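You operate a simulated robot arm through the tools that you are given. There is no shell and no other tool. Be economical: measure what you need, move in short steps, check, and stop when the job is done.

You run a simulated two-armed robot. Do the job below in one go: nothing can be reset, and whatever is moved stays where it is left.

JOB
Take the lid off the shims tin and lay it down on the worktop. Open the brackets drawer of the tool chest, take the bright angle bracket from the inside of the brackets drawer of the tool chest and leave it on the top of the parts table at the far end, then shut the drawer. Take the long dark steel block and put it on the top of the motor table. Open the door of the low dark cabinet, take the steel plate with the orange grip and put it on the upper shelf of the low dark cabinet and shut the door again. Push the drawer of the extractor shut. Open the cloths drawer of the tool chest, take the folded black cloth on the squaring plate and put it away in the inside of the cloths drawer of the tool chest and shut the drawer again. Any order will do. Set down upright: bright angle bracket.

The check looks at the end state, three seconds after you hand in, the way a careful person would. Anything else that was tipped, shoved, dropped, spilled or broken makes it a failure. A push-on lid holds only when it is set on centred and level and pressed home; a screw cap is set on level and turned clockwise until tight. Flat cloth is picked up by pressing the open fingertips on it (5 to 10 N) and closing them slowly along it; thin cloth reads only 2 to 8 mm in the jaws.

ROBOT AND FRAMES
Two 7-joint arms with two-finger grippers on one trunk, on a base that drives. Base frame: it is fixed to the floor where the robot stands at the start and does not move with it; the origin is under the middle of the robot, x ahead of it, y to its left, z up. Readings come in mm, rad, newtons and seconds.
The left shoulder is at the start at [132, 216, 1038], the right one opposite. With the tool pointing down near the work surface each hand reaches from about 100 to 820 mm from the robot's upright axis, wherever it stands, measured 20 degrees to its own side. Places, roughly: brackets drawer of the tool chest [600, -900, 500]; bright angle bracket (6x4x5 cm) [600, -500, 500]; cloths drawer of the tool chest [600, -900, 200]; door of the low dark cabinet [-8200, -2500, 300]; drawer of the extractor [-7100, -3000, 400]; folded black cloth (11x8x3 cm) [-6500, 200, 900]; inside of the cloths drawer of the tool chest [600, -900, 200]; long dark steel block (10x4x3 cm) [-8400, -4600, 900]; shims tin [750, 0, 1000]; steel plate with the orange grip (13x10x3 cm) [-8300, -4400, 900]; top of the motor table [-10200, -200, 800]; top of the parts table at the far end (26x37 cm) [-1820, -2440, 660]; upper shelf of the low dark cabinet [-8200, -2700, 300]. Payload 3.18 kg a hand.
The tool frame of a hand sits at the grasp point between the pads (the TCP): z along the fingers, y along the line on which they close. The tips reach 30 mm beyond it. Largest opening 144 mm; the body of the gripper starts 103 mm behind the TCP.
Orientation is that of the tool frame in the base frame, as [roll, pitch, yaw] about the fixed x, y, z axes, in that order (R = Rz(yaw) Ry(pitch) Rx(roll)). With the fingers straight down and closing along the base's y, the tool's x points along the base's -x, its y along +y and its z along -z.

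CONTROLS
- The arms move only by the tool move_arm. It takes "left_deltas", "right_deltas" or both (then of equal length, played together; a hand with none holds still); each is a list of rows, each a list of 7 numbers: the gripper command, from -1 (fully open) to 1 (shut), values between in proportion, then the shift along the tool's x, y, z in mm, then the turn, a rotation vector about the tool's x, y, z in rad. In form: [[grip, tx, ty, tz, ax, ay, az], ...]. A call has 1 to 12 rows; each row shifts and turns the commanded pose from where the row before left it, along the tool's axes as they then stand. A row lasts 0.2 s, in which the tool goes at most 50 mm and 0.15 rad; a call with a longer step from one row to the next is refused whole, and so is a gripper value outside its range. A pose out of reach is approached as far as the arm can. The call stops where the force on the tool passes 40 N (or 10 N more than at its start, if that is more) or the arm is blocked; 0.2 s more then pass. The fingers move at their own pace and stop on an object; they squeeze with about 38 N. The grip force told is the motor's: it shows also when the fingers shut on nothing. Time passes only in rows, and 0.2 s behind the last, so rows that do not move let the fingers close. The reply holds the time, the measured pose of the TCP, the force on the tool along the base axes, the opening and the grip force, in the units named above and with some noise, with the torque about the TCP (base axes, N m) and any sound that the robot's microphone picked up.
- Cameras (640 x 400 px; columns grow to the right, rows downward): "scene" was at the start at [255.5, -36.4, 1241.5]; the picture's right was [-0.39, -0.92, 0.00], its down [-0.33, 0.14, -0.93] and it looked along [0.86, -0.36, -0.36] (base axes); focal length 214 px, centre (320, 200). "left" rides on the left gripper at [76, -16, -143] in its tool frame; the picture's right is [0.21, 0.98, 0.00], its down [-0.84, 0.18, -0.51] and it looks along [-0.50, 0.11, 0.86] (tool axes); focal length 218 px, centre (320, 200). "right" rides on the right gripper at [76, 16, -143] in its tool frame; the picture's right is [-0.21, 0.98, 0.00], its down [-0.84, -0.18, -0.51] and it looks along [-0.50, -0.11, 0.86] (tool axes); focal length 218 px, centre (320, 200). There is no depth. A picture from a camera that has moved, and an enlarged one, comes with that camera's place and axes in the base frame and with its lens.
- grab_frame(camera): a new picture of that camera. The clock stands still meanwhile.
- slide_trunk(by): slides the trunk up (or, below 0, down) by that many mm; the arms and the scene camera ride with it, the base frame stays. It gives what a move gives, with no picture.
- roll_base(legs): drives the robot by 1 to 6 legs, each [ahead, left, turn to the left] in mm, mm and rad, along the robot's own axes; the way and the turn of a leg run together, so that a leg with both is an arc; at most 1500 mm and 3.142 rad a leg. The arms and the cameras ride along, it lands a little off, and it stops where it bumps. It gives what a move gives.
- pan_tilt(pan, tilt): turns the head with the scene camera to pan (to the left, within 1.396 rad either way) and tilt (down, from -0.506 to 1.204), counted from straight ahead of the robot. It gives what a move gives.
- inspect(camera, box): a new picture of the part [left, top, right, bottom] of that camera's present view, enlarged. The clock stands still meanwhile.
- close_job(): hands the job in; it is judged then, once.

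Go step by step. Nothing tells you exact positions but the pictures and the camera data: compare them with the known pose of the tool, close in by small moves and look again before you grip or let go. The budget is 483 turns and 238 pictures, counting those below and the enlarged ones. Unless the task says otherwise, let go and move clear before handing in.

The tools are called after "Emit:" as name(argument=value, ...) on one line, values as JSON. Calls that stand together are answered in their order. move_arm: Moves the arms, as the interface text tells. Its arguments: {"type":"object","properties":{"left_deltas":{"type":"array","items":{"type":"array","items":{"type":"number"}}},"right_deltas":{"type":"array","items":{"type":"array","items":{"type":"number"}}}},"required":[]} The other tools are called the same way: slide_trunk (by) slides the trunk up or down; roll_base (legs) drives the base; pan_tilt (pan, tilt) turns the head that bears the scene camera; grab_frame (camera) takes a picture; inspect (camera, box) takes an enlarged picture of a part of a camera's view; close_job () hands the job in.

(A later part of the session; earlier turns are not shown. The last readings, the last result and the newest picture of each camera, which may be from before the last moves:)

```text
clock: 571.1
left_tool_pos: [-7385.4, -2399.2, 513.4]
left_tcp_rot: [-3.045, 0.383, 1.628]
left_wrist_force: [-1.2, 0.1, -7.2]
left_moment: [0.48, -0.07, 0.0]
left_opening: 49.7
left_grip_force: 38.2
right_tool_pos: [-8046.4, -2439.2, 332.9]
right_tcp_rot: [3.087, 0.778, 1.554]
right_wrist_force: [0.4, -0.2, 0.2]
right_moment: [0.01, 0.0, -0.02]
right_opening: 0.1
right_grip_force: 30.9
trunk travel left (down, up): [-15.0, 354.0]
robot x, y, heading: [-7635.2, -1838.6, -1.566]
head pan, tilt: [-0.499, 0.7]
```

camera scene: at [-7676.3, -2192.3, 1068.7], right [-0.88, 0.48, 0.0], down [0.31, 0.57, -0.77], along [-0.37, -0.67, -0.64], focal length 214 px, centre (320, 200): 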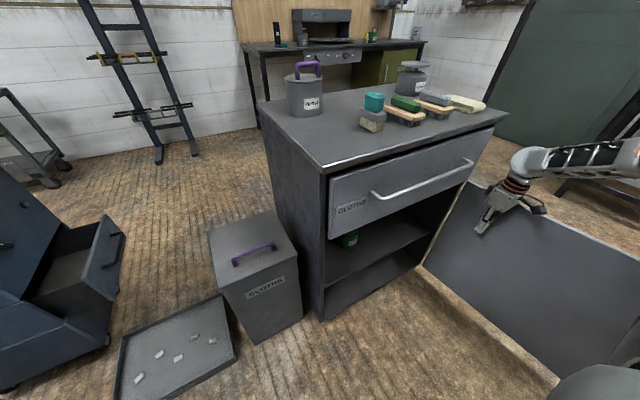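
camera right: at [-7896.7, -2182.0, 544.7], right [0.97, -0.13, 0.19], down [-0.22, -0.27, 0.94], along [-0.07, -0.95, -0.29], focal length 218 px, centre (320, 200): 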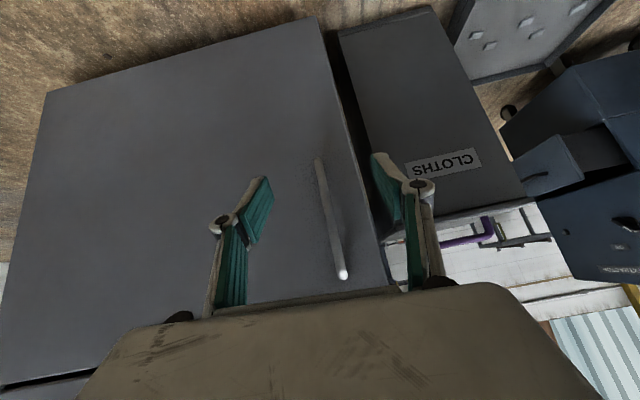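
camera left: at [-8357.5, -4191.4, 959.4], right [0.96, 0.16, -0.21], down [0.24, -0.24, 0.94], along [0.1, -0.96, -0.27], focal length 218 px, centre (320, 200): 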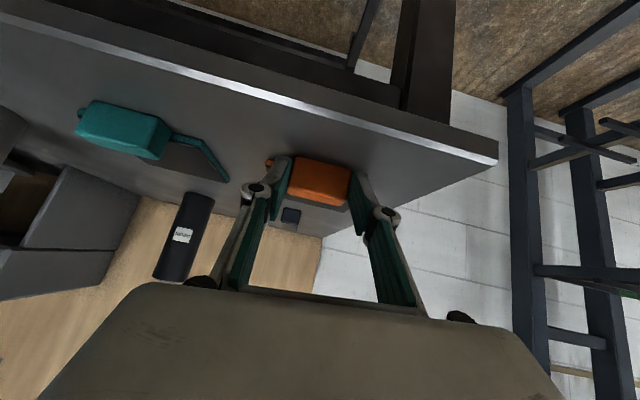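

The right hand reaches the shelf level well. So I'll set the plate on the cabinet's top with the left hand and take it over with the right. Raising trunk and both hands.

Emit:
move_arm(right_deltas=[[1, -22, 0, -25, 0, 0, 0], [1, -22, 0, -25, 0, 0, 0], [1, -22, 0, -25, 0, 0, 0], [1, -22, 0, -25, 0, 0, 0], [1, -22, 0, -25, 0, 0, 0], [1, 0, 0, 0, 0, 0, 0]])

Emit:
slide_trunk(by=210)

Emit:
move_arm(left_deltas=[[1, 0, 0, -40, 0, 0, 0], [1, 0, 0, -40, 0, 0, 0], [1, 0, 0, -40, 0, 0, 0], [1, 0, 0, -40, 0, 0, 0], [1, 0, 0, -40, 0, -0.13, 0], [1, -20, 0, -20, 0, -0.13, 0], [1, -20, 0, -20, 0, -0.13, 0], [1, 0, 0, 0, 0, 0, 0]], right_deltas=[[1, -28, 10, -28, 0, 0, 0], [1, -28, 20, -28, 0, 0, 0], [1, -28, 20, -28, 0, 0, 0], [1, -28, 20, -28, 0, 0, 0], [1, 0, 20, 0, 0, 0, 0], [1, 0, 20, 0, 0, 0, 0], [1, 0, 0, 0, 0, 0, 0], [1, 0, 0, 0, 0, 0, 0]])

```text
clock: 572.5
left_tool_pos: [-7385.0, -2398.5, 514.7]
left_tcp_rot: [-3.047, 0.382, 1.627]
left_wrist_force: [-0.4, -0.2, -9.0]
left_moment: [0.49, -0.06, -0.04]
left_opening: 50.0
left_grip_force: 37.8
right_tool_pos: [-8051.6, -2429.2, 497.2]
right_tcp_rot: [3.087, 0.778, 1.555]
right_wrist_force: [0.5, 0.1, 0.8]
right_moment: [0.02, 0.01, 0.0]
right_opening: 0.2
right_grip_force: 31.1
trunk travel left (down, up): [-15.0, 354.0]
robot x, y, heading: [-7633.5, -1837.9, -1.567]
head pan, tilt: [-0.499, 0.7]
```

```text
clock: 574.7
left_tool_pos: [-7384.2, -2397.3, 722.6]
left_tcp_rot: [-3.044, 0.381, 1.626]
left_wrist_force: [0.4, -0.7, -9.4]
left_moment: [0.48, -0.07, 0.0]
left_opening: 49.8
left_grip_force: 37.8
right_tool_pos: [-8052.2, -2429.5, 706.8]
right_tcp_rot: [3.086, 0.775, 1.555]
right_wrist_force: [0.5, 1.3, -0.5]
right_moment: [0.01, 0.0, -0.03]
right_opening: 0.1
right_grip_force: 30.9
trunk travel left (down, up): [-225.0, 144.0]
robot x, y, heading: [-7634.4, -1837.5, -1.566]
head pan, tilt: [-0.499, 0.7]
```

```text
clock: 576.5
left_tool_pos: [-7363.9, -2365.2, 963.7]
left_tcp_rot: [-3.014, 0.769, 1.678]
left_wrist_force: [-0.2, -0.4, -8.6]
left_moment: [0.64, -0.04, -0.01]
left_opening: 49.7
left_grip_force: 37.6
left hand out of reach, approached as far as the arm can: row 6, 7
right_tool_pos: [-7949.6, -2427.1, 872.1]
right_tcp_rot: [3.088, 0.779, 1.553]
right_wrist_force: [0.9, 1.0, 0.2]
right_moment: [-0.04, 0.05, 0.02]
right_opening: 0.0
right_grip_force: 30.6
trunk travel left (down, up): [-225.0, 144.0]
robot x, y, heading: [-7637.3, -1836.5, -1.566]
head pan, tilt: [-0.499, 0.7]
```

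Emit:
move_arm(right_deltas=[[1, -28, 0, -28, 0, 0, 0], [1, -28, 0, -28, 0, 0, 0], [1, 0, 0, 0, 0, 0, 0]])

Emit:
roll_base(legs=[[0, -560, 0], [130, 0, 0]])

Emit:
pan_tilt(pan=0.3, tilt=0.8)

Emit:
grab_frame(camera="scene")

Emit:
grab_frame(camera="left")

```text
clock: 577.3
left_tool_pos: [-7365.0, -2365.4, 964.8]
left_tcp_rot: [-3.016, 0.767, 1.678]
left_wrist_force: [-0.4, -0.5, -8.7]
left_moment: [0.64, 0.0, -0.01]
left_opening: 49.5
left_grip_force: 38.2
right_tool_pos: [-7953.4, -2429.3, 948.8]
right_tcp_rot: [3.087, 0.776, 1.556]
right_wrist_force: [0.6, 0.7, -0.2]
right_moment: [-0.01, 0.01, 0.0]
right_opening: 0.0
right_grip_force: 30.8
trunk travel left (down, up): [-225.0, 144.0]
robot x, y, heading: [-7637.2, -1838.1, -1.573]
head pan, tilt: [-0.499, 0.7]
```

```text
clock: 583.7
left_tool_pos: [-7944.4, -2494.7, 964.1]
left_tcp_rot: [-3.014, 0.767, 1.658]
left_wrist_force: [0.0, -0.1, -8.8]
left_moment: [0.64, -0.04, 0.01]
left_opening: 49.9
left_grip_force: 37.7
right_tool_pos: [-8533.9, -2547.1, 948.7]
right_tcp_rot: [3.089, 0.776, 1.536]
right_wrist_force: [-0.4, -0.3, -0.4]
right_moment: [0.0, -0.01, 0.03]
right_opening: 0.1
right_grip_force: 30.6
trunk travel left (down, up): [-225.0, 144.0]
robot x, y, heading: [-8209.0, -1960.8, -1.589]
head pan, tilt: [-0.499, 0.7]
```

```text
clock: 584.8
left_tool_pos: [-7944.9, -2494.3, 964.6]
left_tcp_rot: [-3.015, 0.768, 1.658]
left_wrist_force: [0.3, 0.2, -8.2]
left_moment: [0.67, -0.04, -0.01]
left_opening: 50.0
left_grip_force: 37.9
right_tool_pos: [-8535.8, -2545.4, 949.3]
right_tcp_rot: [3.087, 0.779, 1.533]
right_wrist_force: [0.2, 0.1, -0.1]
right_moment: [0.02, -0.04, 0.0]
right_opening: 0.0
right_grip_force: 30.8
trunk travel left (down, up): [-225.0, 144.0]
robot x, y, heading: [-8205.0, -1960.0, -1.592]
head pan, tilt: [0.3, 0.799]
```

```text
79 pictures are left
camera scene: at [-8184.6, -2116.4, 1314.7], right [-0.96, -0.28, 0.0], down [-0.2, 0.69, -0.7], along [0.19, -0.67, -0.72], focal length 214 px, centre (320, 200)
```

scene: 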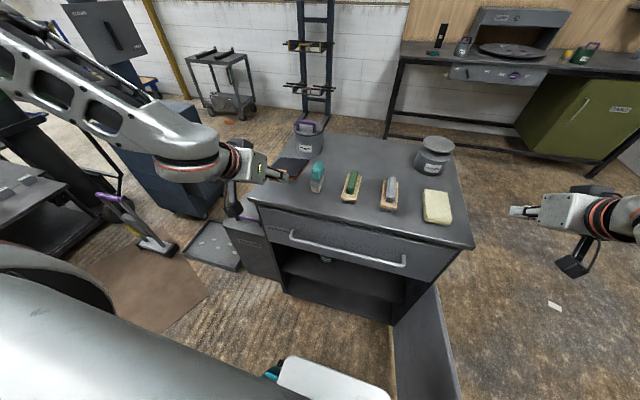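

```text
78 pictures are left
camera left: at [-7955.9, -2339.7, 1013.7], right [0.96, 0.15, -0.23], down [0.27, -0.25, 0.93], along [0.08, -0.96, -0.28], focal length 218 px, centre (320, 200)
```

left: 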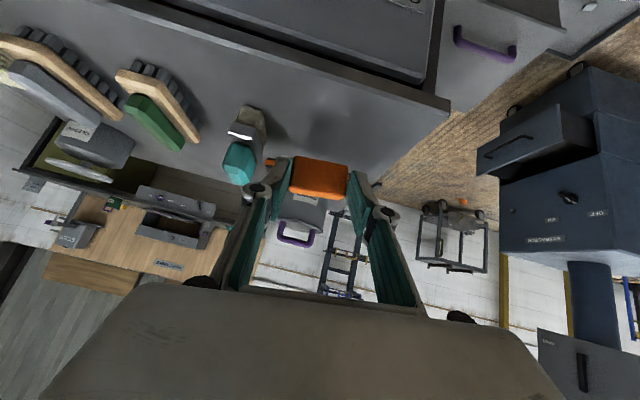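

The free spot on the cabinet's top is around [-7915, -2585…-2710], between the brush and the +x edge. I move over it and lower.

Emit:
roll_base(legs=[[88, 30, 0]])

Emit:
move_arm(left_deltas=[[1, 22, 0, 22, 0, 0, 0], [1, 22, 0, 22, 0, 0, 0], [1, 18, 0, 18, 0, 0, 0], [1, 0, 0, 0, 0, 0, 0]])

Emit:
inspect(camera="scene", box=[220, 110, 400, 230])

```text
clock: 585.9
left_tool_pos: [-7915.8, -2583.1, 962.8]
left_tcp_rot: [-3.013, 0.764, 1.658]
left_wrist_force: [0.3, -0.5, -9.3]
left_moment: [0.67, -0.07, 0.01]
left_opening: 49.6
left_grip_force: 38.0
right_tool_pos: [-8506.8, -2637.0, 948.3]
right_tcp_rot: [3.088, 0.776, 1.534]
right_wrist_force: [0.4, 0.1, 0.6]
right_moment: [-0.02, 0.01, -0.02]
right_opening: 0.0
right_grip_force: 31.0
trunk travel left (down, up): [-225.0, 144.0]
robot x, y, heading: [-8175.1, -2048.5, -1.591]
head pan, tilt: [0.3, 0.799]
```

```text
clock: 586.9
left_tool_pos: [-7919.9, -2582.7, 923.5]
left_tcp_rot: [-3.014, 0.767, 1.658]
left_wrist_force: [1.1, -0.3, -8.5]
left_moment: [0.64, -0.05, 0.0]
left_opening: 49.6
left_grip_force: 37.7
left hand out of reach, approached as far as the arm can: row 2, 3
right_tool_pos: [-8506.7, -2635.3, 950.2]
right_tcp_rot: [3.086, 0.779, 1.535]
right_wrist_force: [0.4, -0.8, -0.5]
right_moment: [0.01, -0.01, -0.01]
right_opening: 0.0
right_grip_force: 30.8
trunk travel left (down, up): [-225.0, 144.0]
robot x, y, heading: [-8176.6, -2051.9, -1.591]
head pan, tilt: [0.3, 0.799]
```

```text
3.33 times, centred on (310, 170) of scene
camera zoom: at [-8157.2, -2205.2, 1314.7], right [-0.96, -0.28, 0.0], down [-0.2, 0.69, -0.7], along [0.19, -0.67, -0.72], focal length 715 px, centre (353, 300)
```

zoom: 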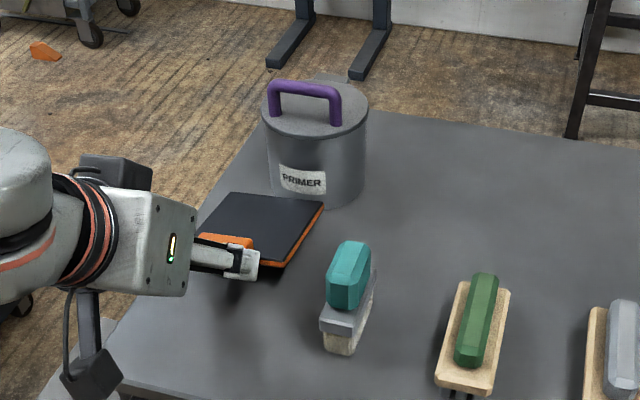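

The plate is level over the free spot; the arm's at its limit, so I lower the rest with the trunk.

Emit:
move_arm(left_deltas=[[1, -5, 0, -5, 0, 0, 0], [1, 0, 0, 0, 0, 0, 0]])

Emit:
slide_trunk(by=-60)

Emit:
inspect(camera="scene", box=[200, 90, 400, 250])

```text
clock: 587.5
left_tool_pos: [-7918.8, -2582.6, 929.3]
left_tcp_rot: [-3.015, 0.766, 1.657]
left_wrist_force: [0.4, 0.2, -8.7]
left_moment: [0.66, -0.04, 0.02]
left_opening: 49.7
left_grip_force: 38.4
right_tool_pos: [-8506.5, -2636.3, 949.5]
right_tcp_rot: [3.087, 0.78, 1.534]
right_wrist_force: [0.6, -0.9, 0.1]
right_moment: [0.0, 0.02, -0.03]
right_opening: 0.0
right_grip_force: 30.4
trunk travel left (down, up): [-225.0, 144.0]
robot x, y, heading: [-8176.5, -2047.7, -1.593]
head pan, tilt: [0.3, 0.799]
```

```text
clock: 588.1
left_tool_pos: [-7923.5, -2588.4, 892.0]
left_tcp_rot: [-3.014, 0.755, 1.65]
left_wrist_force: [-2.5, 13.1, 22.0]
left_moment: [0.2, -1.17, 0.36]
left_opening: 50.9
left_grip_force: 38.1
right_tool_pos: [-8504.6, -2633.9, 914.0]
right_tcp_rot: [3.088, 0.767, 1.536]
right_wrist_force: [0.7, -0.3, -0.2]
right_moment: [0.06, 0.05, -0.02]
right_opening: 0.0
right_grip_force: 30.9
trunk travel left (down, up): [-195.0, 174.0]
robot x, y, heading: [-8177.2, -2053.2, -1.59]
head pan, tilt: [0.3, 0.799]
stopped: the force on the tool passed its limit at 134 N (the readings are from after the stop); the commanded pose is now the measured one
```

```text
2.50 times, centred on (300, 170) of scene
camera zoom: at [-8157.4, -2225.4, 1283.7], right [-0.96, -0.28, 0.0], down [-0.2, 0.69, -0.7], along [0.19, -0.67, -0.72], focal length 536 px, centre (370, 275)
```

zoom: 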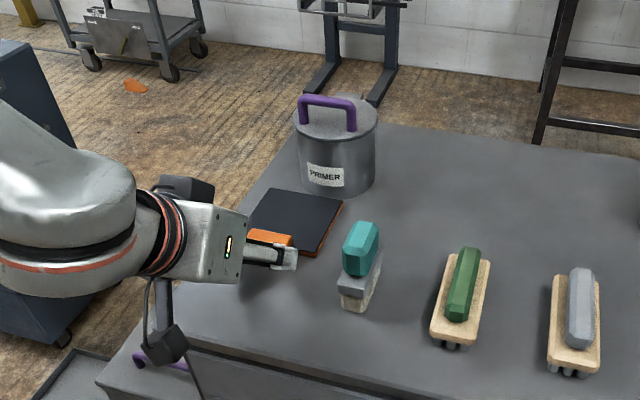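

Contact with the top (its height is about 860). The plate's far edge looks close to the pot, so I lift a little, draw back 35 mm and set it down again.

Emit:
slide_trunk(by=15)

Emit:
roll_base(legs=[[-35, 0, 0]])

Emit:
inspect(camera="scene", box=[220, 110, 360, 220])

```text
clock: 588.8
left_tool_pos: [-7921.3, -2591.5, 901.6]
left_tcp_rot: [-3.016, 0.745, 1.653]
left_wrist_force: [0.2, -1.6, -8.4]
left_moment: [0.68, -0.03, 0.03]
left_opening: 50.2
left_grip_force: 37.7
right_tool_pos: [-8505.3, -2636.6, 925.8]
right_tcp_rot: [3.088, 0.762, 1.534]
right_wrist_force: [-0.4, -0.4, -0.2]
right_moment: [0.01, -0.01, 0.03]
right_opening: 0.0
right_grip_force: 30.8
trunk travel left (down, up): [-210.0, 159.0]
robot x, y, heading: [-8177.5, -2051.3, -1.59]
head pan, tilt: [0.3, 0.799]
```

```text
clock: 589.6
left_tool_pos: [-7921.8, -2555.0, 904.6]
left_tcp_rot: [-3.017, 0.752, 1.654]
left_wrist_force: [-0.2, -0.1, -8.5]
left_moment: [0.62, -0.02, 0.0]
left_opening: 50.0
left_grip_force: 37.9
right_tool_pos: [-8505.5, -2599.8, 927.9]
right_tcp_rot: [3.086, 0.766, 1.535]
right_wrist_force: [-0.3, 1.2, 0.7]
right_moment: [-0.06, -0.04, 0.0]
right_opening: 0.0
right_grip_force: 30.6
trunk travel left (down, up): [-210.0, 159.0]
robot x, y, heading: [-8176.7, -2014.5, -1.583]
head pan, tilt: [0.3, 0.799]
```

```text
3.64 times, centred on (290, 165) of scene
camera zoom: at [-8156.3, -2179.6, 1299.3], right [-0.96, -0.28, 0.0], down [-0.2, 0.69, -0.7], along [0.19, -0.67, -0.72], focal length 780 px, centre (429, 327)
```

zoom: 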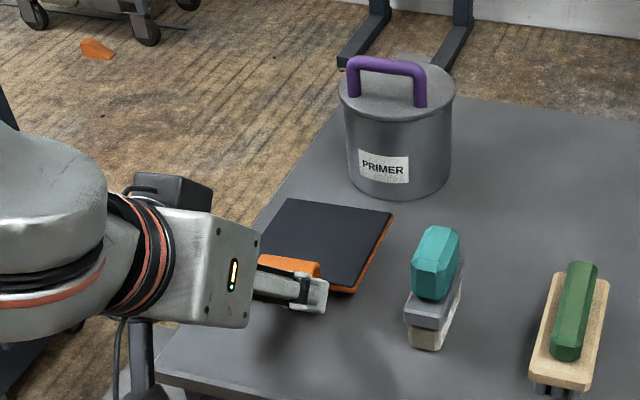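

Emit:
slide_trunk(by=-9)

Emit:
slide_trunk(by=-5)

```text
clock: 590.2
left_tool_pos: [-7921.5, -2555.4, 895.9]
left_tcp_rot: [-3.018, 0.749, 1.651]
left_wrist_force: [-0.1, -0.6, -2.9]
left_moment: [-0.48, -0.4, -0.09]
left_opening: 49.9
left_grip_force: 38.3
right_tool_pos: [-8505.1, -2599.7, 918.5]
right_tcp_rot: [3.088, 0.765, 1.536]
right_wrist_force: [0.4, -0.6, 0.9]
right_moment: [-0.02, -0.03, -0.04]
right_opening: 0.0
right_grip_force: 30.3
trunk travel left (down, up): [-201.0, 168.0]
robot x, y, heading: [-8175.9, -2016.3, -1.591]
head pan, tilt: [0.3, 0.799]
```

```text
clock: 590.7
left_tool_pos: [-7920.7, -2554.6, 893.1]
left_tcp_rot: [-3.014, 0.755, 1.654]
left_wrist_force: [3.8, 0.2, 14.3]
left_moment: [-0.2, -1.17, 0.13]
left_opening: 50.9
left_grip_force: 37.7
right_tool_pos: [-8505.7, -2598.0, 914.0]
right_tcp_rot: [3.087, 0.768, 1.537]
right_wrist_force: [0.5, 0.1, -0.3]
right_moment: [0.01, 0.0, 0.01]
right_opening: 0.0
right_grip_force: 31.1
trunk travel left (down, up): [-196.0, 173.0]
robot x, y, heading: [-8174.7, -2017.5, -1.591]
head pan, tilt: [0.3, 0.799]
```

Seated. I open the left hand and withdraw along the fingers.

Emit:
move_arm(left_deltas=[[0.15, 0, 0, 0, 0, 0, 0], [0, 0, 0, 0, 0, 0, 0], [0, 0, 0, -20, 0, 0, 0], [0, 0, 0, -40, 0, 0, 0], [0, 0, 0, -40, 0, 0, 0], [0, -20, 0, -40, 0, 0, 0], [0, 0, 0, 0, 0, 0, 0]])

Emit:
grab_frame(camera="scene")

```text
clock: 592.3
left_tool_pos: [-7912.0, -2545.9, 1011.2]
left_tcp_rot: [-3.019, 0.746, 1.652]
left_wrist_force: [-0.5, 0.9, -0.1]
left_moment: [0.06, 0.02, 0.04]
left_opening: 71.9
left_grip_force: 0.0
left hand out of reach, approached as far as the arm can: row 3, 4, 5, 6
right_tool_pos: [-8505.5, -2600.9, 912.9]
right_tcp_rot: [3.088, 0.763, 1.536]
right_wrist_force: [0.0, -1.1, -0.2]
right_moment: [0.0, -0.03, 0.02]
right_opening: 0.1
right_grip_force: 30.4
trunk travel left (down, up): [-196.0, 173.0]
robot x, y, heading: [-8176.9, -2014.2, -1.589]
head pan, tilt: [0.3, 0.799]
```

```text
74 pictures are left
camera scene: at [-8156.8, -2192.9, 1284.0], right [-0.96, -0.28, 0.0], down [-0.2, 0.69, -0.7], along [0.19, -0.67, -0.72], focal length 214 px, centre (320, 200)
```

scene: 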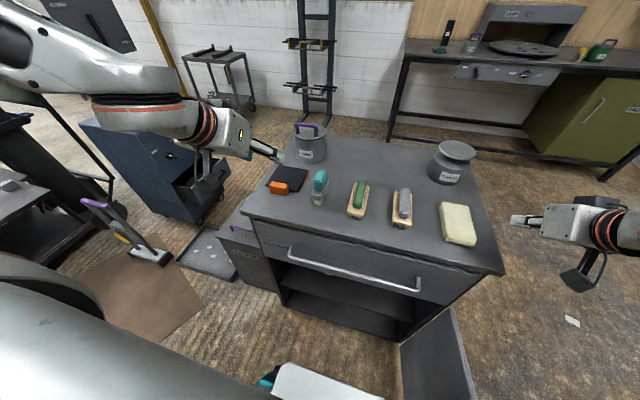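

Plate rests on the cabinet's top. I move so that the right hand comes in front of its grip.

Emit:
move_arm(right_deltas=[[0, -28, 0, -28, 0, 0, 0], [-0.3, -28, 0, -28, 0, 0, 0], [-0.3, -20, 0, -20, 0, 0, 0], [-0.3, 0, 0, 0, 0, 0, 0]])

Emit:
roll_base(legs=[[-130, 0, 0.018], [0, 582, 0]])

Emit:
grab_frame(camera="right")

```text
clock: 593.3
left_tool_pos: [-7913.0, -2545.8, 1012.3]
left_tcp_rot: [-3.018, 0.747, 1.651]
left_wrist_force: [0.8, 0.1, 0.4]
left_moment: [-0.01, -0.02, 0.02]
left_opening: 72.1
left_grip_force: 0.0
right_tool_pos: [-8509.6, -2601.3, 1020.3]
right_tcp_rot: [3.086, 0.765, 1.537]
right_wrist_force: [0.1, -0.6, -0.7]
right_moment: [-0.02, -0.02, 0.0]
right_opening: 93.4
right_grip_force: 0.1
trunk travel left (down, up): [-196.0, 173.0]
robot x, y, heading: [-8178.9, -2014.3, -1.586]
head pan, tilt: [0.3, 0.799]
```

```text
clock: 599.8
left_tool_pos: [-7318.1, -2407.2, 1011.8]
left_tcp_rot: [-3.017, 0.747, 1.673]
left_wrist_force: [0.0, -0.3, 0.2]
left_moment: [0.0, 0.04, 0.01]
left_opening: 72.0
left_grip_force: 0.0
right_tool_pos: [-7913.7, -2475.6, 1019.6]
right_tcp_rot: [3.088, 0.762, 1.559]
right_wrist_force: [0.0, -0.3, -0.2]
right_moment: [-0.01, 0.01, -0.03]
right_opening: 93.7
right_grip_force: 0.0
trunk travel left (down, up): [-196.0, 173.0]
robot x, y, heading: [-7594.4, -1880.7, -1.57]
head pan, tilt: [0.3, 0.799]
```

```text
73 pictures are left
camera right: at [-7902.8, -2322.7, 1070.4], right [0.97, -0.13, 0.18], down [-0.21, -0.26, 0.94], along [-0.07, -0.96, -0.28], focal length 218 px, centre (320, 200)
```

right: 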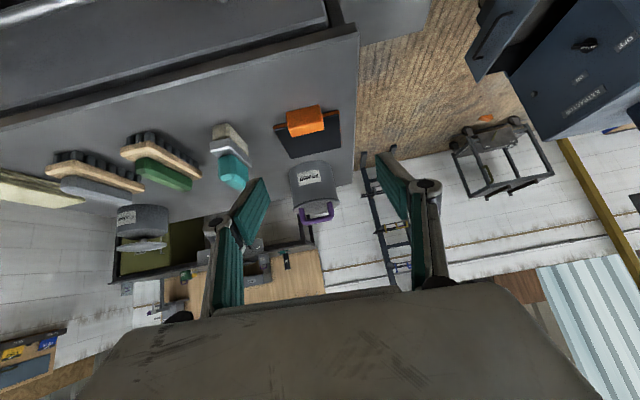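

Emit:
move_arm(right_deltas=[[-0.3, 7, -2, 36, 0, 0, 0], [-0.3, 7, -2, 36, 0, 0, 0], [-0.3, 7, -2, 36, 0, 0, 0], [-0.3, 0, 0, 0, 0, 0, 0]])

Emit:
grab_frame(camera="right")

```text
clock: 600.8
left_tool_pos: [-7320.3, -2405.7, 1011.4]
left_tcp_rot: [-3.018, 0.748, 1.673]
left_wrist_force: [-0.3, -0.1, -0.5]
left_moment: [-0.01, 0.04, 0.01]
left_opening: 71.9
left_grip_force: 0.1
right_tool_pos: [-7914.0, -2534.6, 929.3]
right_tcp_rot: [3.087, 0.767, 1.557]
right_wrist_force: [0.0, 0.3, 1.0]
right_moment: [0.04, -0.02, 0.01]
right_opening: 93.6
right_grip_force: 0.0
trunk travel left (down, up): [-196.0, 173.0]
robot x, y, heading: [-7597.0, -1881.7, -1.565]
head pan, tilt: [0.3, 0.799]
```

```text
72 pictures are left
camera right: at [-7903.2, -2381.8, 978.4], right [0.97, -0.13, 0.18], down [-0.21, -0.26, 0.94], along [-0.07, -0.96, -0.28], focal length 218 px, centre (320, 200)
```

right: 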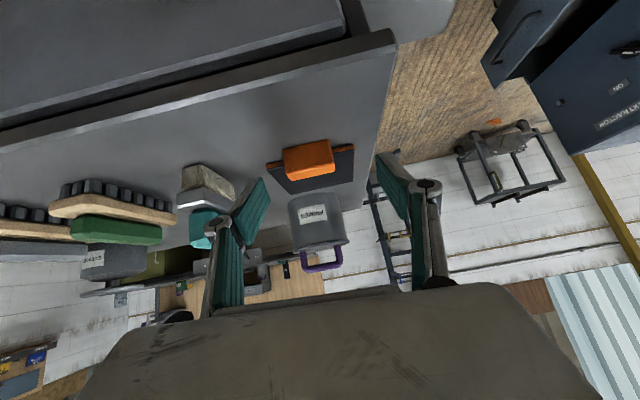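

Emit:
move_arm(right_deltas=[[-0.05, 6, -6, 18, 0, 0, 0], [-0.05, 6, 0, 18, 0, 0, 0], [-0.05, 0, 0, 0, 0, 0, 0], [0.4, 0, 0, 0, 0, 0, 0], [1, 0, 0, 0, 0, 0, 0], [1, 0, 0, 0, 0, 0, 0]])

Emit:
grab_frame(camera="right")

```text
clock: 602.2
left_tool_pos: [-7318.9, -2407.7, 1011.8]
left_tcp_rot: [-3.018, 0.748, 1.671]
left_wrist_force: [-0.4, -0.3, 0.2]
left_moment: [-0.03, 0.01, 0.01]
left_opening: 72.0
left_grip_force: 0.0
right_tool_pos: [-7919.5, -2551.7, 894.3]
right_tcp_rot: [3.087, 0.768, 1.558]
right_wrist_force: [-4.6, 0.6, 2.7]
right_moment: [-0.12, 0.24, -0.31]
right_opening: 49.7
right_grip_force: 37.8
trunk travel left (down, up): [-196.0, 173.0]
robot x, y, heading: [-7594.7, -1884.8, -1.57]
head pan, tilt: [0.3, 0.799]
```

```text
71 pictures are left
camera right: at [-7907.4, -2397.9, 943.2], right [0.97, -0.13, 0.18], down [-0.21, -0.26, 0.94], along [-0.07, -0.96, -0.28], focal length 218 px, centre (320, 200)
```

right: 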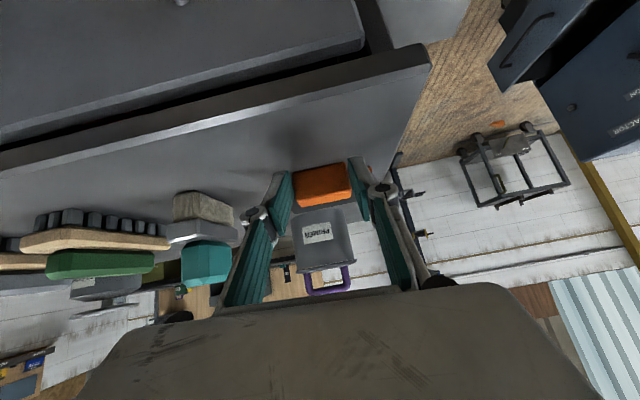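

Gripped at 50 mm. I lift, back out from above the cabinet, then lower in front of the open shelf.

Emit:
move_arm(right_deltas=[[1, -7, 0, -7, 0, 0, 0], [1, -18, 0, -18, 0, 0, 0], [1, -20, 0, -20, 0, 0, 0], [1, 0, 0, 0, 0, 0, 0]])

Emit:
roll_base(legs=[[-110, 0, 0]])

Emit:
move_arm(right_deltas=[[1, 30, 0, -29, 0, 0, 0], [1, 30, 0, -29, 0, 0, 0], [1, 20, 0, -19, 0, 0, 0], [1, 0, 0, 0, 0, 0, 0]])

Emit:
slide_trunk(by=-195)

Emit:
grab_frame(camera="right")

```text
clock: 603.2
left_tool_pos: [-7319.9, -2408.4, 1010.2]
left_tcp_rot: [-3.019, 0.747, 1.672]
left_wrist_force: [-0.5, -0.1, -0.3]
left_moment: [-0.01, 0.0, 0.0]
left_opening: 72.2
left_grip_force: 0.0
right_tool_pos: [-7922.3, -2553.4, 954.7]
right_tcp_rot: [3.088, 0.764, 1.555]
right_wrist_force: [-0.6, 0.3, -8.0]
right_moment: [0.7, 0.0, -0.04]
right_opening: 49.8
right_grip_force: 38.5
trunk travel left (down, up): [-196.0, 173.0]
robot x, y, heading: [-7593.8, -1879.4, -1.57]
head pan, tilt: [0.3, 0.799]
```

```text
clock: 604.4
left_tool_pos: [-7319.9, -2296.3, 1010.3]
left_tcp_rot: [-3.016, 0.747, 1.673]
left_wrist_force: [-0.8, 0.2, 0.4]
left_moment: [-0.03, -0.03, 0.01]
left_opening: 72.1
left_grip_force: 0.0
right_tool_pos: [-7921.6, -2442.1, 954.3]
right_tcp_rot: [3.088, 0.764, 1.556]
right_wrist_force: [0.4, 0.7, -8.2]
right_moment: [0.69, 0.01, 0.0]
right_opening: 49.6
right_grip_force: 37.5
trunk travel left (down, up): [-196.0, 173.0]
robot x, y, heading: [-7593.9, -1772.5, -1.57]
head pan, tilt: [0.3, 0.799]
```

```text
clock: 605.4
left_tool_pos: [-7319.9, -2297.9, 1012.0]
left_tcp_rot: [-3.018, 0.746, 1.675]
left_wrist_force: [0.1, 1.1, -1.0]
left_moment: [0.02, -0.01, 0.05]
left_opening: 72.0
left_grip_force: 0.1
right_tool_pos: [-7926.4, -2330.5, 955.1]
right_tcp_rot: [3.086, 0.763, 1.557]
right_wrist_force: [0.6, 0.3, -8.6]
right_moment: [0.64, -0.01, -0.03]
right_opening: 49.3
right_grip_force: 37.7
trunk travel left (down, up): [-196.0, 173.0]
robot x, y, heading: [-7597.4, -1771.8, -1.567]
head pan, tilt: [0.3, 0.799]
```

```text
clock: 607.5
left_tool_pos: [-7319.7, -2247.8, 552.1]
left_tcp_rot: [-3.08, 0.06, 1.647]
left_wrist_force: [0.5, -0.1, 0.1]
left_moment: [-0.03, 0.04, 0.01]
left_opening: 72.2
left_grip_force: 0.1
right_tool_pos: [-7925.2, -2269.4, 535.1]
right_tcp_rot: [3.096, 0.194, 1.562]
right_wrist_force: [0.1, -0.3, -9.0]
right_moment: [0.45, 0.01, 0.05]
right_opening: 49.7
right_grip_force: 38.6
trunk travel left (down, up): [-1.0, 368.0]
robot x, y, heading: [-7590.6, -1774.1, -1.565]
head pan, tilt: [0.3, 0.799]
```

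```text
70 pictures are left
camera right: at [-7914.2, -2167.7, 660.9], right [0.98, -0.2, 0.08], down [-0.21, -0.73, 0.65], along [-0.07, -0.65, -0.75], focal length 218 px, centre (320, 200)
```

right: 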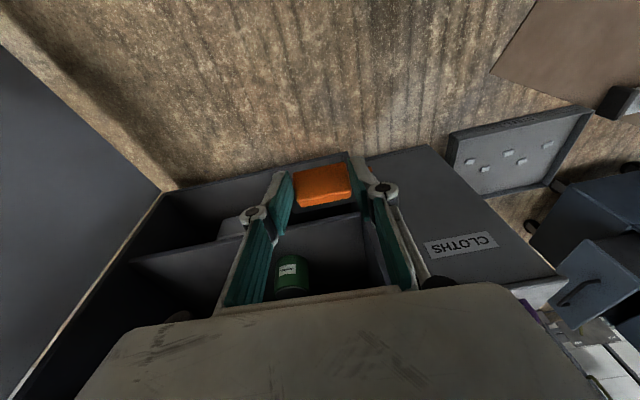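

Emit:
move_arm(right_deltas=[[1, -18, -18, 0, 0, -0.115, 0], [1, -18, -18, 0, 0, -0.115, 0], [1, -16, -18, 10, 0, -0.115, 0], [1, -10, -18, 10, 0, -0.115, 0], [1, 0, -18, 10, 0, -0.115, 0], [1, 22, 0, 25, 0, 0, 0], [1, 22, 0, 25, 0, 0, 0], [1, 22, 0, 25, 0, 0, 0], [1, 0, 0, 0, 0, 0, 0]])

```text
clock: 609.5
left_tool_pos: [-7320.4, -2248.4, 552.0]
left_tcp_rot: [-3.08, 0.059, 1.648]
left_wrist_force: [-0.8, 0.0, -0.2]
left_moment: [0.01, 0.0, -0.01]
left_opening: 71.9
left_grip_force: 0.0
right_tool_pos: [-8011.9, -2347.0, 426.2]
right_tcp_rot: [3.08, 0.765, 1.528]
right_wrist_force: [-0.2, 0.4, -8.6]
right_moment: [0.7, -0.02, -0.01]
right_opening: 49.9
right_grip_force: 37.8
trunk travel left (down, up): [-1.0, 368.0]
robot x, y, heading: [-7600.0, -1770.5, -1.57]
head pan, tilt: [0.3, 0.799]
```

Emit:
move_arm(right_deltas=[[1, 20, 0, 22, 0, 0, 0], [1, 20, 0, 22, 0, 0, 0], [1, 0, 0, 0, 0, 0, 0]])

Emit:
roll_base(legs=[[0, -215, 0]])

Emit:
pan_tilt(pan=-0.35, tilt=0.75)

Emit:
grab_frame(camera="scene")

Emit:
grab_frame(camera="right")

```text
clock: 610.3
left_tool_pos: [-7320.1, -2248.5, 551.3]
left_tcp_rot: [-3.081, 0.06, 1.647]
left_wrist_force: [-0.3, 0.2, 0.1]
left_moment: [0.01, -0.01, -0.02]
left_opening: 72.1
left_grip_force: 0.1
right_tool_pos: [-8010.1, -2349.7, 367.5]
right_tcp_rot: [3.08, 0.768, 1.528]
right_wrist_force: [-0.1, 0.0, -8.2]
right_moment: [0.71, -0.01, -0.01]
right_opening: 49.5
right_grip_force: 37.8
trunk travel left (down, up): [-1.0, 368.0]
robot x, y, heading: [-7593.5, -1775.2, -1.567]
head pan, tilt: [0.3, 0.799]
```

```text
clock: 612.8
left_tool_pos: [-7534.0, -2250.3, 550.9]
left_tcp_rot: [-3.082, 0.058, 1.648]
left_wrist_force: [-0.1, -0.5, -0.9]
left_moment: [0.02, -0.04, 0.03]
left_opening: 72.1
left_grip_force: 0.0
right_tool_pos: [-8221.9, -2350.9, 367.3]
right_tcp_rot: [3.08, 0.766, 1.53]
right_wrist_force: [0.3, -0.1, -9.1]
right_moment: [0.68, 0.03, 0.0]
right_opening: 49.8
right_grip_force: 38.0
trunk travel left (down, up): [-1.0, 368.0]
robot x, y, heading: [-7810.2, -1775.1, -1.569]
head pan, tilt: [0.3, 0.799]
```

```text
clock: 613.9
left_tool_pos: [-7532.8, -2249.7, 551.2]
left_tcp_rot: [-3.08, 0.057, 1.648]
left_wrist_force: [-0.1, -1.2, 0.4]
left_moment: [0.01, 0.03, 0.01]
left_opening: 72.1
left_grip_force: 0.1
right_tool_pos: [-8221.7, -2350.3, 366.0]
right_tcp_rot: [3.08, 0.765, 1.53]
right_wrist_force: [0.0, -0.8, -8.7]
right_moment: [0.68, -0.01, 0.01]
right_opening: 49.8
right_grip_force: 37.6
trunk travel left (down, up): [-1.0, 368.0]
robot x, y, heading: [-7807.1, -1772.8, -1.561]
head pan, tilt: [-0.351, 0.75]
```

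```text
69 pictures are left
camera scene: at [-7836.7, -2141.7, 1047.5], right [-0.94, 0.34, 0.0], down [0.23, 0.64, -0.73], along [-0.25, -0.69, -0.68], focal length 214 px, centre (320, 200)
```

scene: 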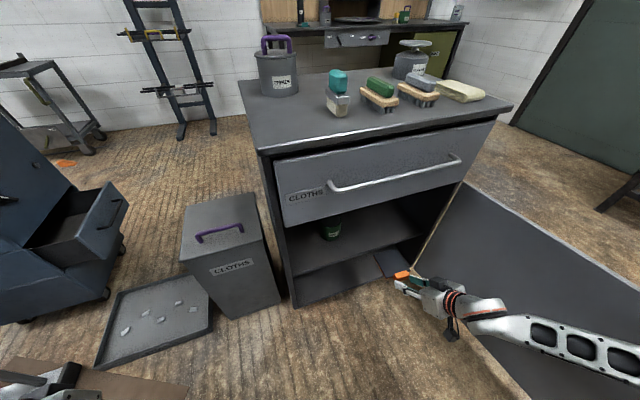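

```text
68 pictures are left
camera right: at [-8207.9, -2198.0, 416.1], right [0.97, -0.15, 0.19], down [-0.22, -0.26, 0.94], along [-0.09, -0.96, -0.28], focal length 218 px, centre (320, 200)
```

right: 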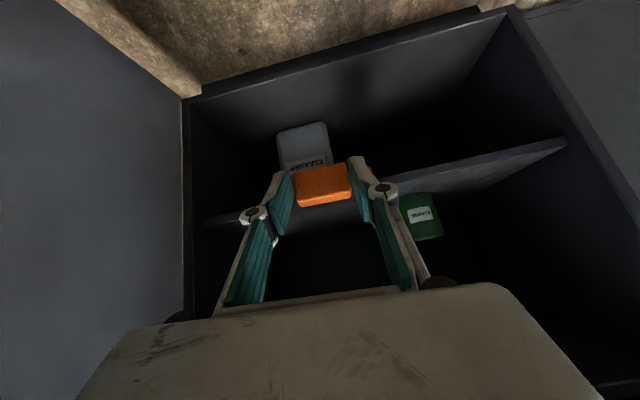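

Good alignment: shelf edge at z ≈ 312, the plate is just above it and clear of the cup. I raise 12 mm and drive in.

Emit:
move_arm(right_deltas=[[1, -9, 0, -9, 0, 0, 0], [1, 0, 0, 0, 0, 0, 0]])

Emit:
roll_base(legs=[[130, 0, 0]])

Emit:
grab_frame(camera="right")

```text
clock: 614.5
left_tool_pos: [-7533.4, -2248.4, 551.2]
left_tcp_rot: [-3.081, 0.059, 1.648]
left_wrist_force: [0.4, -0.3, 0.7]
left_moment: [0.01, -0.03, 0.05]
left_opening: 72.0
left_grip_force: 0.1
right_tool_pos: [-8222.0, -2351.4, 379.3]
right_tcp_rot: [3.082, 0.765, 1.53]
right_wrist_force: [0.2, 0.0, -8.8]
right_moment: [0.72, -0.01, -0.02]
right_opening: 49.8
right_grip_force: 38.7
trunk travel left (down, up): [-1.0, 368.0]
robot x, y, heading: [-7806.8, -1773.5, -1.57]
head pan, tilt: [-0.351, 0.75]
```

```text
clock: 615.7
left_tool_pos: [-7533.5, -2379.0, 551.2]
left_tcp_rot: [-3.081, 0.058, 1.646]
left_wrist_force: [0.6, -0.3, -0.3]
left_moment: [-0.02, 0.02, -0.01]
left_opening: 71.8
left_grip_force: 0.0
right_tool_pos: [-8223.9, -2481.0, 378.3]
right_tcp_rot: [3.082, 0.766, 1.527]
right_wrist_force: [-0.6, -0.4, -8.9]
right_moment: [0.71, -0.01, 0.0]
right_opening: 49.8
right_grip_force: 37.8
trunk travel left (down, up): [-1.0, 368.0]
robot x, y, heading: [-7806.7, -1903.6, -1.564]
head pan, tilt: [-0.351, 0.75]
```

```text
67 pictures are left
camera right: at [-8207.7, -2327.2, 428.4], right [0.97, -0.15, 0.19], down [-0.22, -0.26, 0.94], along [-0.09, -0.95, -0.28], focal length 218 px, centre (320, 200)
```

right: 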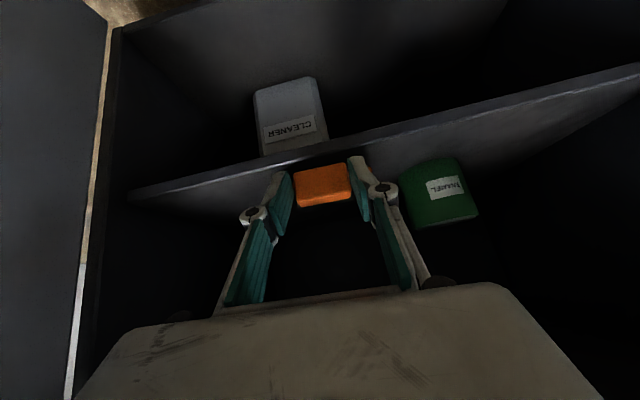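

Emit:
roll_base(legs=[[112, 0, 0]])

Emit:
move_arm(right_deltas=[[1, 11, 0, 11, 0, 0, 0], [1, 11, 0, 11, 0, 0, 0], [1, 4, 0, 4, 0, 0, 0], [1, 4, 0, 4, 0, 0, 0], [1, 4, 0, 4, 0, 0, 0], [1, 0, 0, 0, 0, 0, 0]])

Emit:
grab_frame(camera="right")

```text
clock: 616.9
left_tool_pos: [-7534.1, -2489.5, 550.1]
left_tcp_rot: [-3.081, 0.058, 1.646]
left_wrist_force: [-0.4, -0.5, 0.2]
left_moment: [0.01, 0.02, 0.02]
left_opening: 72.1
left_grip_force: 0.0
right_tool_pos: [-8223.5, -2588.8, 378.0]
right_tcp_rot: [3.081, 0.765, 1.526]
right_wrist_force: [0.8, 0.2, -8.2]
right_moment: [0.69, -0.01, 0.03]
right_opening: 49.7
right_grip_force: 37.7
trunk travel left (down, up): [-1.0, 368.0]
robot x, y, heading: [-7813.4, -2013.1, -1.567]
head pan, tilt: [-0.351, 0.75]
```

```text
clock: 617.8
left_tool_pos: [-7535.0, -2488.9, 552.5]
left_tcp_rot: [-3.078, 0.06, 1.643]
left_wrist_force: [0.8, -0.4, 0.0]
left_moment: [0.03, 0.0, 0.0]
left_opening: 72.0
left_grip_force: 0.1
right_tool_pos: [-8221.8, -2593.8, 351.1]
right_tcp_rot: [3.085, 0.785, 1.533]
right_wrist_force: [0.1, 11.2, 24.3]
right_moment: [0.42, 0.53, -0.14]
right_opening: 49.4
right_grip_force: 37.8
trunk travel left (down, up): [-1.0, 368.0]
robot x, y, heading: [-7807.5, -2016.1, -1.571]
head pan, tilt: [-0.351, 0.75]
stopped in row 4 (right hand): the force on the tool passed its limit at 54 N (the readings are from after the stop); the commanded pose is now the measured one
```

```text
66 pictures are left
camera right: at [-8207.0, -2439.4, 397.1], right [0.97, -0.14, 0.19], down [-0.22, -0.24, 0.95], along [-0.09, -0.96, -0.26], focal length 218 px, centre (320, 200)
```

right: 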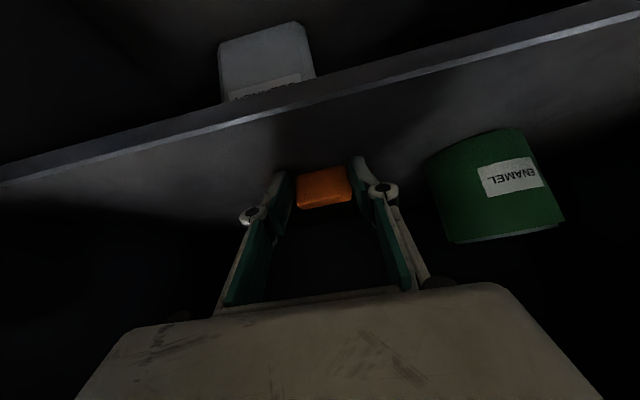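

The plate rests on the shelf, fully inside. I open gently and withdraw.

Emit:
move_arm(right_deltas=[[0.2, 0, 0, 0, 0, 0, 0], [0.05, 0, 0, 0, 0, 0, 0], [0.05, 0, 0, -15, 0, 0, 0], [0.05, 0, 0, -30, 0, 0, 0], [0.05, 0, 0, 0, 0, 0, 0]])

Emit:
roll_base(legs=[[-230, 0, 0]])

Emit:
grab_frame(camera="right")

```text
clock: 619.0
left_tool_pos: [-7534.7, -2489.4, 550.7]
left_tcp_rot: [-3.079, 0.059, 1.644]
left_wrist_force: [0.2, 0.2, -0.1]
left_moment: [-0.02, -0.01, 0.03]
left_opening: 72.1
left_grip_force: 0.1
right_tool_pos: [-8224.9, -2559.7, 378.0]
right_tcp_rot: [3.082, 0.774, 1.53]
right_wrist_force: [0.0, 0.1, 0.2]
right_moment: [0.03, 0.01, -0.01]
right_opening: 68.5
right_grip_force: 0.1
trunk travel left (down, up): [-1.0, 368.0]
robot x, y, heading: [-7808.7, -2017.6, -1.571]
head pan, tilt: [-0.351, 0.75]
```

```text
clock: 620.7
left_tool_pos: [-7535.3, -2267.0, 550.7]
left_tcp_rot: [-3.081, 0.06, 1.642]
left_wrist_force: [0.4, 0.1, -0.2]
left_moment: [-0.02, 0.02, 0.03]
left_opening: 72.0
left_grip_force: 0.1
right_tool_pos: [-8225.7, -2336.6, 378.0]
right_tcp_rot: [3.081, 0.778, 1.528]
right_wrist_force: [-0.5, -0.3, 0.8]
right_moment: [-0.01, -0.02, -0.02]
right_opening: 68.6
right_grip_force: 0.1
trunk travel left (down, up): [-1.0, 368.0]
robot x, y, heading: [-7809.7, -1791.0, -1.573]
head pan, tilt: [-0.351, 0.75]
```

```text
65 pictures are left
camera right: at [-8211.0, -2182.8, 426.2], right [0.97, -0.15, 0.19], down [-0.22, -0.24, 0.94], along [-0.1, -0.96, -0.27], focal length 218 px, centre (320, 200)
```

right: 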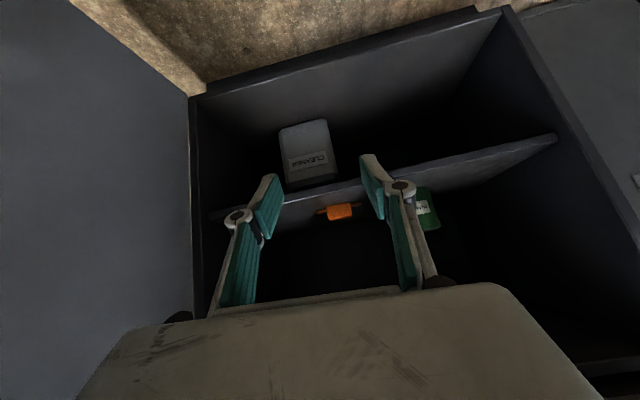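

The plate is in place. Now I raise the right hand, reach over the open door and push it shut from outside.

Emit:
move_arm(right_deltas=[[1, -25, 0, -27, 0, 0, 0], [1, -25, 0, -27, 0, 0, 0], [1, -25, 0, -27, 0, 0, 0], [1, -25, 0, -27, 0, 0, 0], [1, -25, 0, -27, 0, 0, 0], [1, -20, -10, -25, 0, 0.12, 0], [1, -15, -20, -30, 0, 0.13, 0], [1, -10, -20, -30, 0, 0.13, 0], [1, 0, -20, -30, 0, 0.13, 0], [1, 0, -20, -30, 0, 0.13, 0], [1, 0, -20, -30, 0, 0.13, 0], [1, 0, 0, 0, 0, 0, 0]])

Emit:
move_arm(right_deltas=[[1, 0, -40, 0, 0, 0, 0], [1, 0, -40, 0, 0, 0, 0], [1, 0, -40, 0, 0, 0, 0], [1, 0, -40, 0, 0, 0, 0], [1, 0, -40, 0, 0, 0, 0], [1, 0, 0, 0, 0, 0, 0]])

```text
clock: 623.3
left_tool_pos: [-7535.1, -2267.0, 550.4]
left_tcp_rot: [-3.081, 0.061, 1.644]
left_wrist_force: [0.3, -1.0, -0.4]
left_moment: [0.0, 0.02, 0.0]
left_opening: 72.2
left_grip_force: 0.2
right_tool_pos: [-8359.4, -2301.0, 731.2]
right_tcp_rot: [3.098, 0.007, 1.569]
right_wrist_force: [-0.3, -0.4, -0.2]
right_moment: [0.03, 0.02, -0.02]
right_opening: 0.1
right_grip_force: 30.9
right hand out of reach, approached as far as the arm can: row 5, 6
trunk travel left (down, up): [-1.0, 368.0]
robot x, y, heading: [-7809.9, -1789.6, -1.573]
head pan, tilt: [-0.351, 0.75]
```

```text
clock: 624.7
left_tool_pos: [-7536.4, -2267.8, 551.5]
left_tcp_rot: [-3.081, 0.061, 1.643]
left_wrist_force: [0.3, -0.5, 0.3]
left_moment: [-0.02, -0.01, -0.01]
left_opening: 71.9
left_grip_force: 0.0
right_tool_pos: [-8559.6, -2302.4, 724.5]
right_tcp_rot: [3.1, 0.008, 1.571]
right_wrist_force: [1.4, 0.2, 0.4]
right_moment: [-0.02, -0.01, 0.01]
right_opening: 0.2
right_grip_force: 31.0
trunk travel left (down, up): [-1.0, 368.0]
robot x, y, heading: [-7805.3, -1790.8, -1.569]
head pan, tilt: [-0.351, 0.75]
```

Emit:
roll_base(legs=[[0, -95, 0]])

Emit:
move_arm(right_deltas=[[1, 0, 0, 40, 0, 0, 0], [1, 0, 0, 40, 0, 0, 0], [1, 0, 0, 40, 0, 0, 0], [1, 0, 0, 40, 0, 0, 0], [1, 0, 0, 20, 0, 0, 0], [1, 0, 0, 0, 0, 0, 0]])

Emit:
roll_base(legs=[[0, 330, 0]])

Emit:
grab_frame(camera="scene")

```text
clock: 626.2
left_tool_pos: [-7628.5, -2266.1, 551.3]
left_tcp_rot: [-3.079, 0.059, 1.643]
left_wrist_force: [0.1, -0.2, 0.3]
left_moment: [-0.01, -0.01, -0.05]
left_opening: 72.0
left_grip_force: 0.0
right_tool_pos: [-8651.5, -2301.9, 722.4]
right_tcp_rot: [3.098, 0.008, 1.569]
right_wrist_force: [-0.3, 0.3, -0.4]
right_moment: [0.01, -0.04, -0.01]
right_opening: 0.0
right_grip_force: 30.6
trunk travel left (down, up): [-1.0, 368.0]
robot x, y, heading: [-7900.4, -1790.9, -1.572]
head pan, tilt: [-0.351, 0.75]
```

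```text
clock: 627.6
left_tool_pos: [-7627.7, -2266.6, 552.2]
left_tcp_rot: [-3.081, 0.059, 1.641]
left_wrist_force: [0.1, -0.2, -0.4]
left_moment: [0.0, -0.03, 0.01]
left_opening: 72.1
left_grip_force: 0.0
right_tool_pos: [-8645.5, -2304.6, 545.4]
right_tcp_rot: [3.1, 0.007, 1.57]
right_wrist_force: [0.5, 0.0, 1.3]
right_moment: [0.0, 0.0, -0.03]
right_opening: 0.2
right_grip_force: 31.2
trunk travel left (down, up): [-1.0, 368.0]
robot x, y, heading: [-7900.6, -1793.0, -1.569]
head pan, tilt: [-0.351, 0.75]
```

```text
clock: 631.1
left_tool_pos: [-7296.6, -2270.2, 551.5]
left_tcp_rot: [-3.08, 0.061, 1.636]
left_wrist_force: [1.0, 0.0, 1.0]
left_moment: [-0.03, -0.03, -0.01]
left_opening: 71.9
left_grip_force: 0.0
right_tool_pos: [-8313.8, -2299.3, 545.5]
right_tcp_rot: [3.099, 0.007, 1.563]
right_wrist_force: [-0.1, -0.3, 0.2]
right_moment: [-0.01, -0.02, -0.03]
right_opening: 0.0
right_grip_force: 30.8
trunk travel left (down, up): [-1.0, 368.0]
robot x, y, heading: [-7567.1, -1789.3, -1.58]
head pan, tilt: [-0.351, 0.75]
```

```text
64 pictures are left
camera scene: at [-7598.3, -2158.2, 1047.8], right [-0.94, 0.35, 0.0], down [0.24, 0.64, -0.73], along [-0.26, -0.69, -0.68], focal length 214 px, centre (320, 200)
```

scene: 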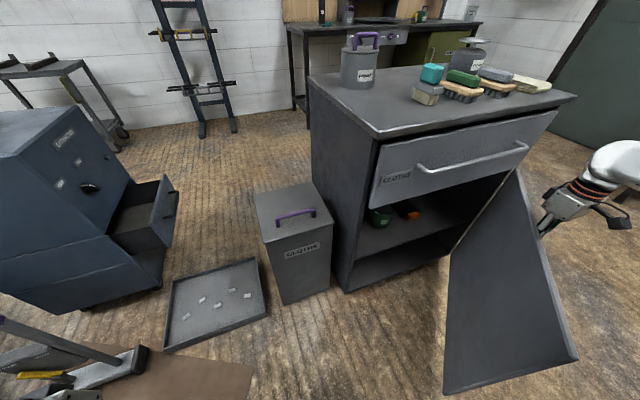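

The door is half closed. I push on: left, then ahead until it is shut.

Emit:
roll_base(legs=[[0, 200, 0], [150, 0, 0]])

Emit:
grab_frame(camera="scene")

```text
clock: 634.4
left_tool_pos: [-7094.1, -2399.8, 551.3]
left_tcp_rot: [-3.08, 0.06, 1.633]
left_wrist_force: [0.0, 0.5, 0.9]
left_moment: [-0.02, -0.01, -0.02]
left_opening: 71.8
left_grip_force: 0.0
right_tool_pos: [-8110.6, -2422.6, 541.8]
right_tcp_rot: [3.099, -0.001, 1.566]
right_wrist_force: [2.6, -8.1, -13.8]
right_moment: [2.08, 0.37, 0.16]
right_opening: 0.0
right_grip_force: 30.6
trunk travel left (down, up): [-1.0, 368.0]
robot x, y, heading: [-7362.9, -1921.0, -1.577]
head pan, tilt: [-0.351, 0.75]
stopped in leg 2: the force on the tool passed its limit at 1118 N (the readings are from after the stop); the commanded pose is now the measured one
```

```text
63 pictures are left
camera scene: at [-7395.6, -2286.6, 1048.4], right [-0.94, 0.35, 0.0], down [0.24, 0.64, -0.73], along [-0.26, -0.69, -0.68], focal length 214 px, centre (320, 200)
```

scene: 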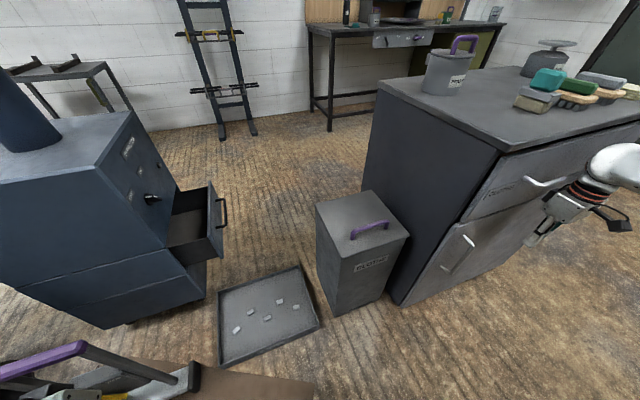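

Door appears shut (with a hard touch at the end). I back off and inspect it.

Emit:
roll_base(legs=[[-130, 0, 0]])

Emit:
pan_tilt(pan=-0.6, tilt=0.6)

Emit:
grab_frame(camera="scene")

```text
clock: 635.7
left_tool_pos: [-7093.7, -2269.6, 552.3]
left_tcp_rot: [-3.08, 0.06, 1.633]
left_wrist_force: [-0.3, 0.0, -0.1]
left_moment: [0.02, -0.01, 0.04]
left_opening: 72.1
left_grip_force: 0.0
right_tool_pos: [-8110.7, -2292.4, 539.3]
right_tcp_rot: [3.099, -0.004, 1.567]
right_wrist_force: [-0.5, -0.5, -0.5]
right_moment: [0.01, 0.0, 0.0]
right_opening: 0.2
right_grip_force: 31.0
trunk travel left (down, up): [-1.0, 368.0]
robot x, y, heading: [-7364.0, -1788.4, -1.579]
head pan, tilt: [-0.351, 0.75]
```

```text
clock: 636.5
left_tool_pos: [-7093.3, -2269.4, 550.6]
left_tcp_rot: [-3.08, 0.059, 1.634]
left_wrist_force: [0.3, 0.9, 0.0]
left_moment: [0.0, -0.01, -0.01]
left_opening: 72.0
left_grip_force: 0.0
right_tool_pos: [-8110.0, -2293.5, 539.8]
right_tcp_rot: [3.098, -0.006, 1.566]
right_wrist_force: [-0.7, -0.1, 0.8]
right_moment: [-0.04, 0.0, -0.02]
right_opening: 0.0
right_grip_force: 30.3
trunk travel left (down, up): [-1.0, 368.0]
robot x, y, heading: [-7361.2, -1792.2, -1.574]
head pan, tilt: [-0.6, 0.6]
```

```text
62 pictures are left
camera scene: at [-7416.5, -2151.8, 1060.6], right [-0.82, 0.57, 0.0], down [0.32, 0.46, -0.82], along [-0.47, -0.68, -0.57], focal length 214 px, centre (320, 200)
```

scene: 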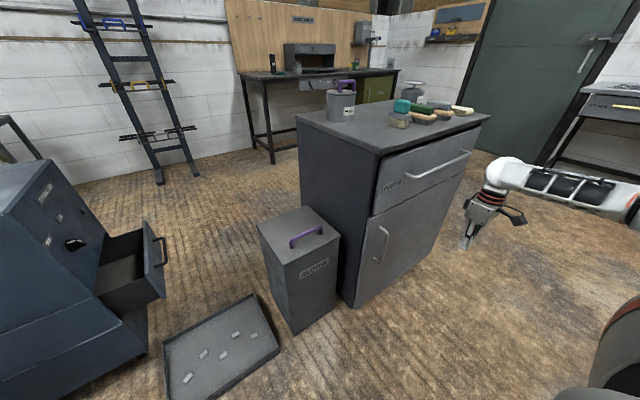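

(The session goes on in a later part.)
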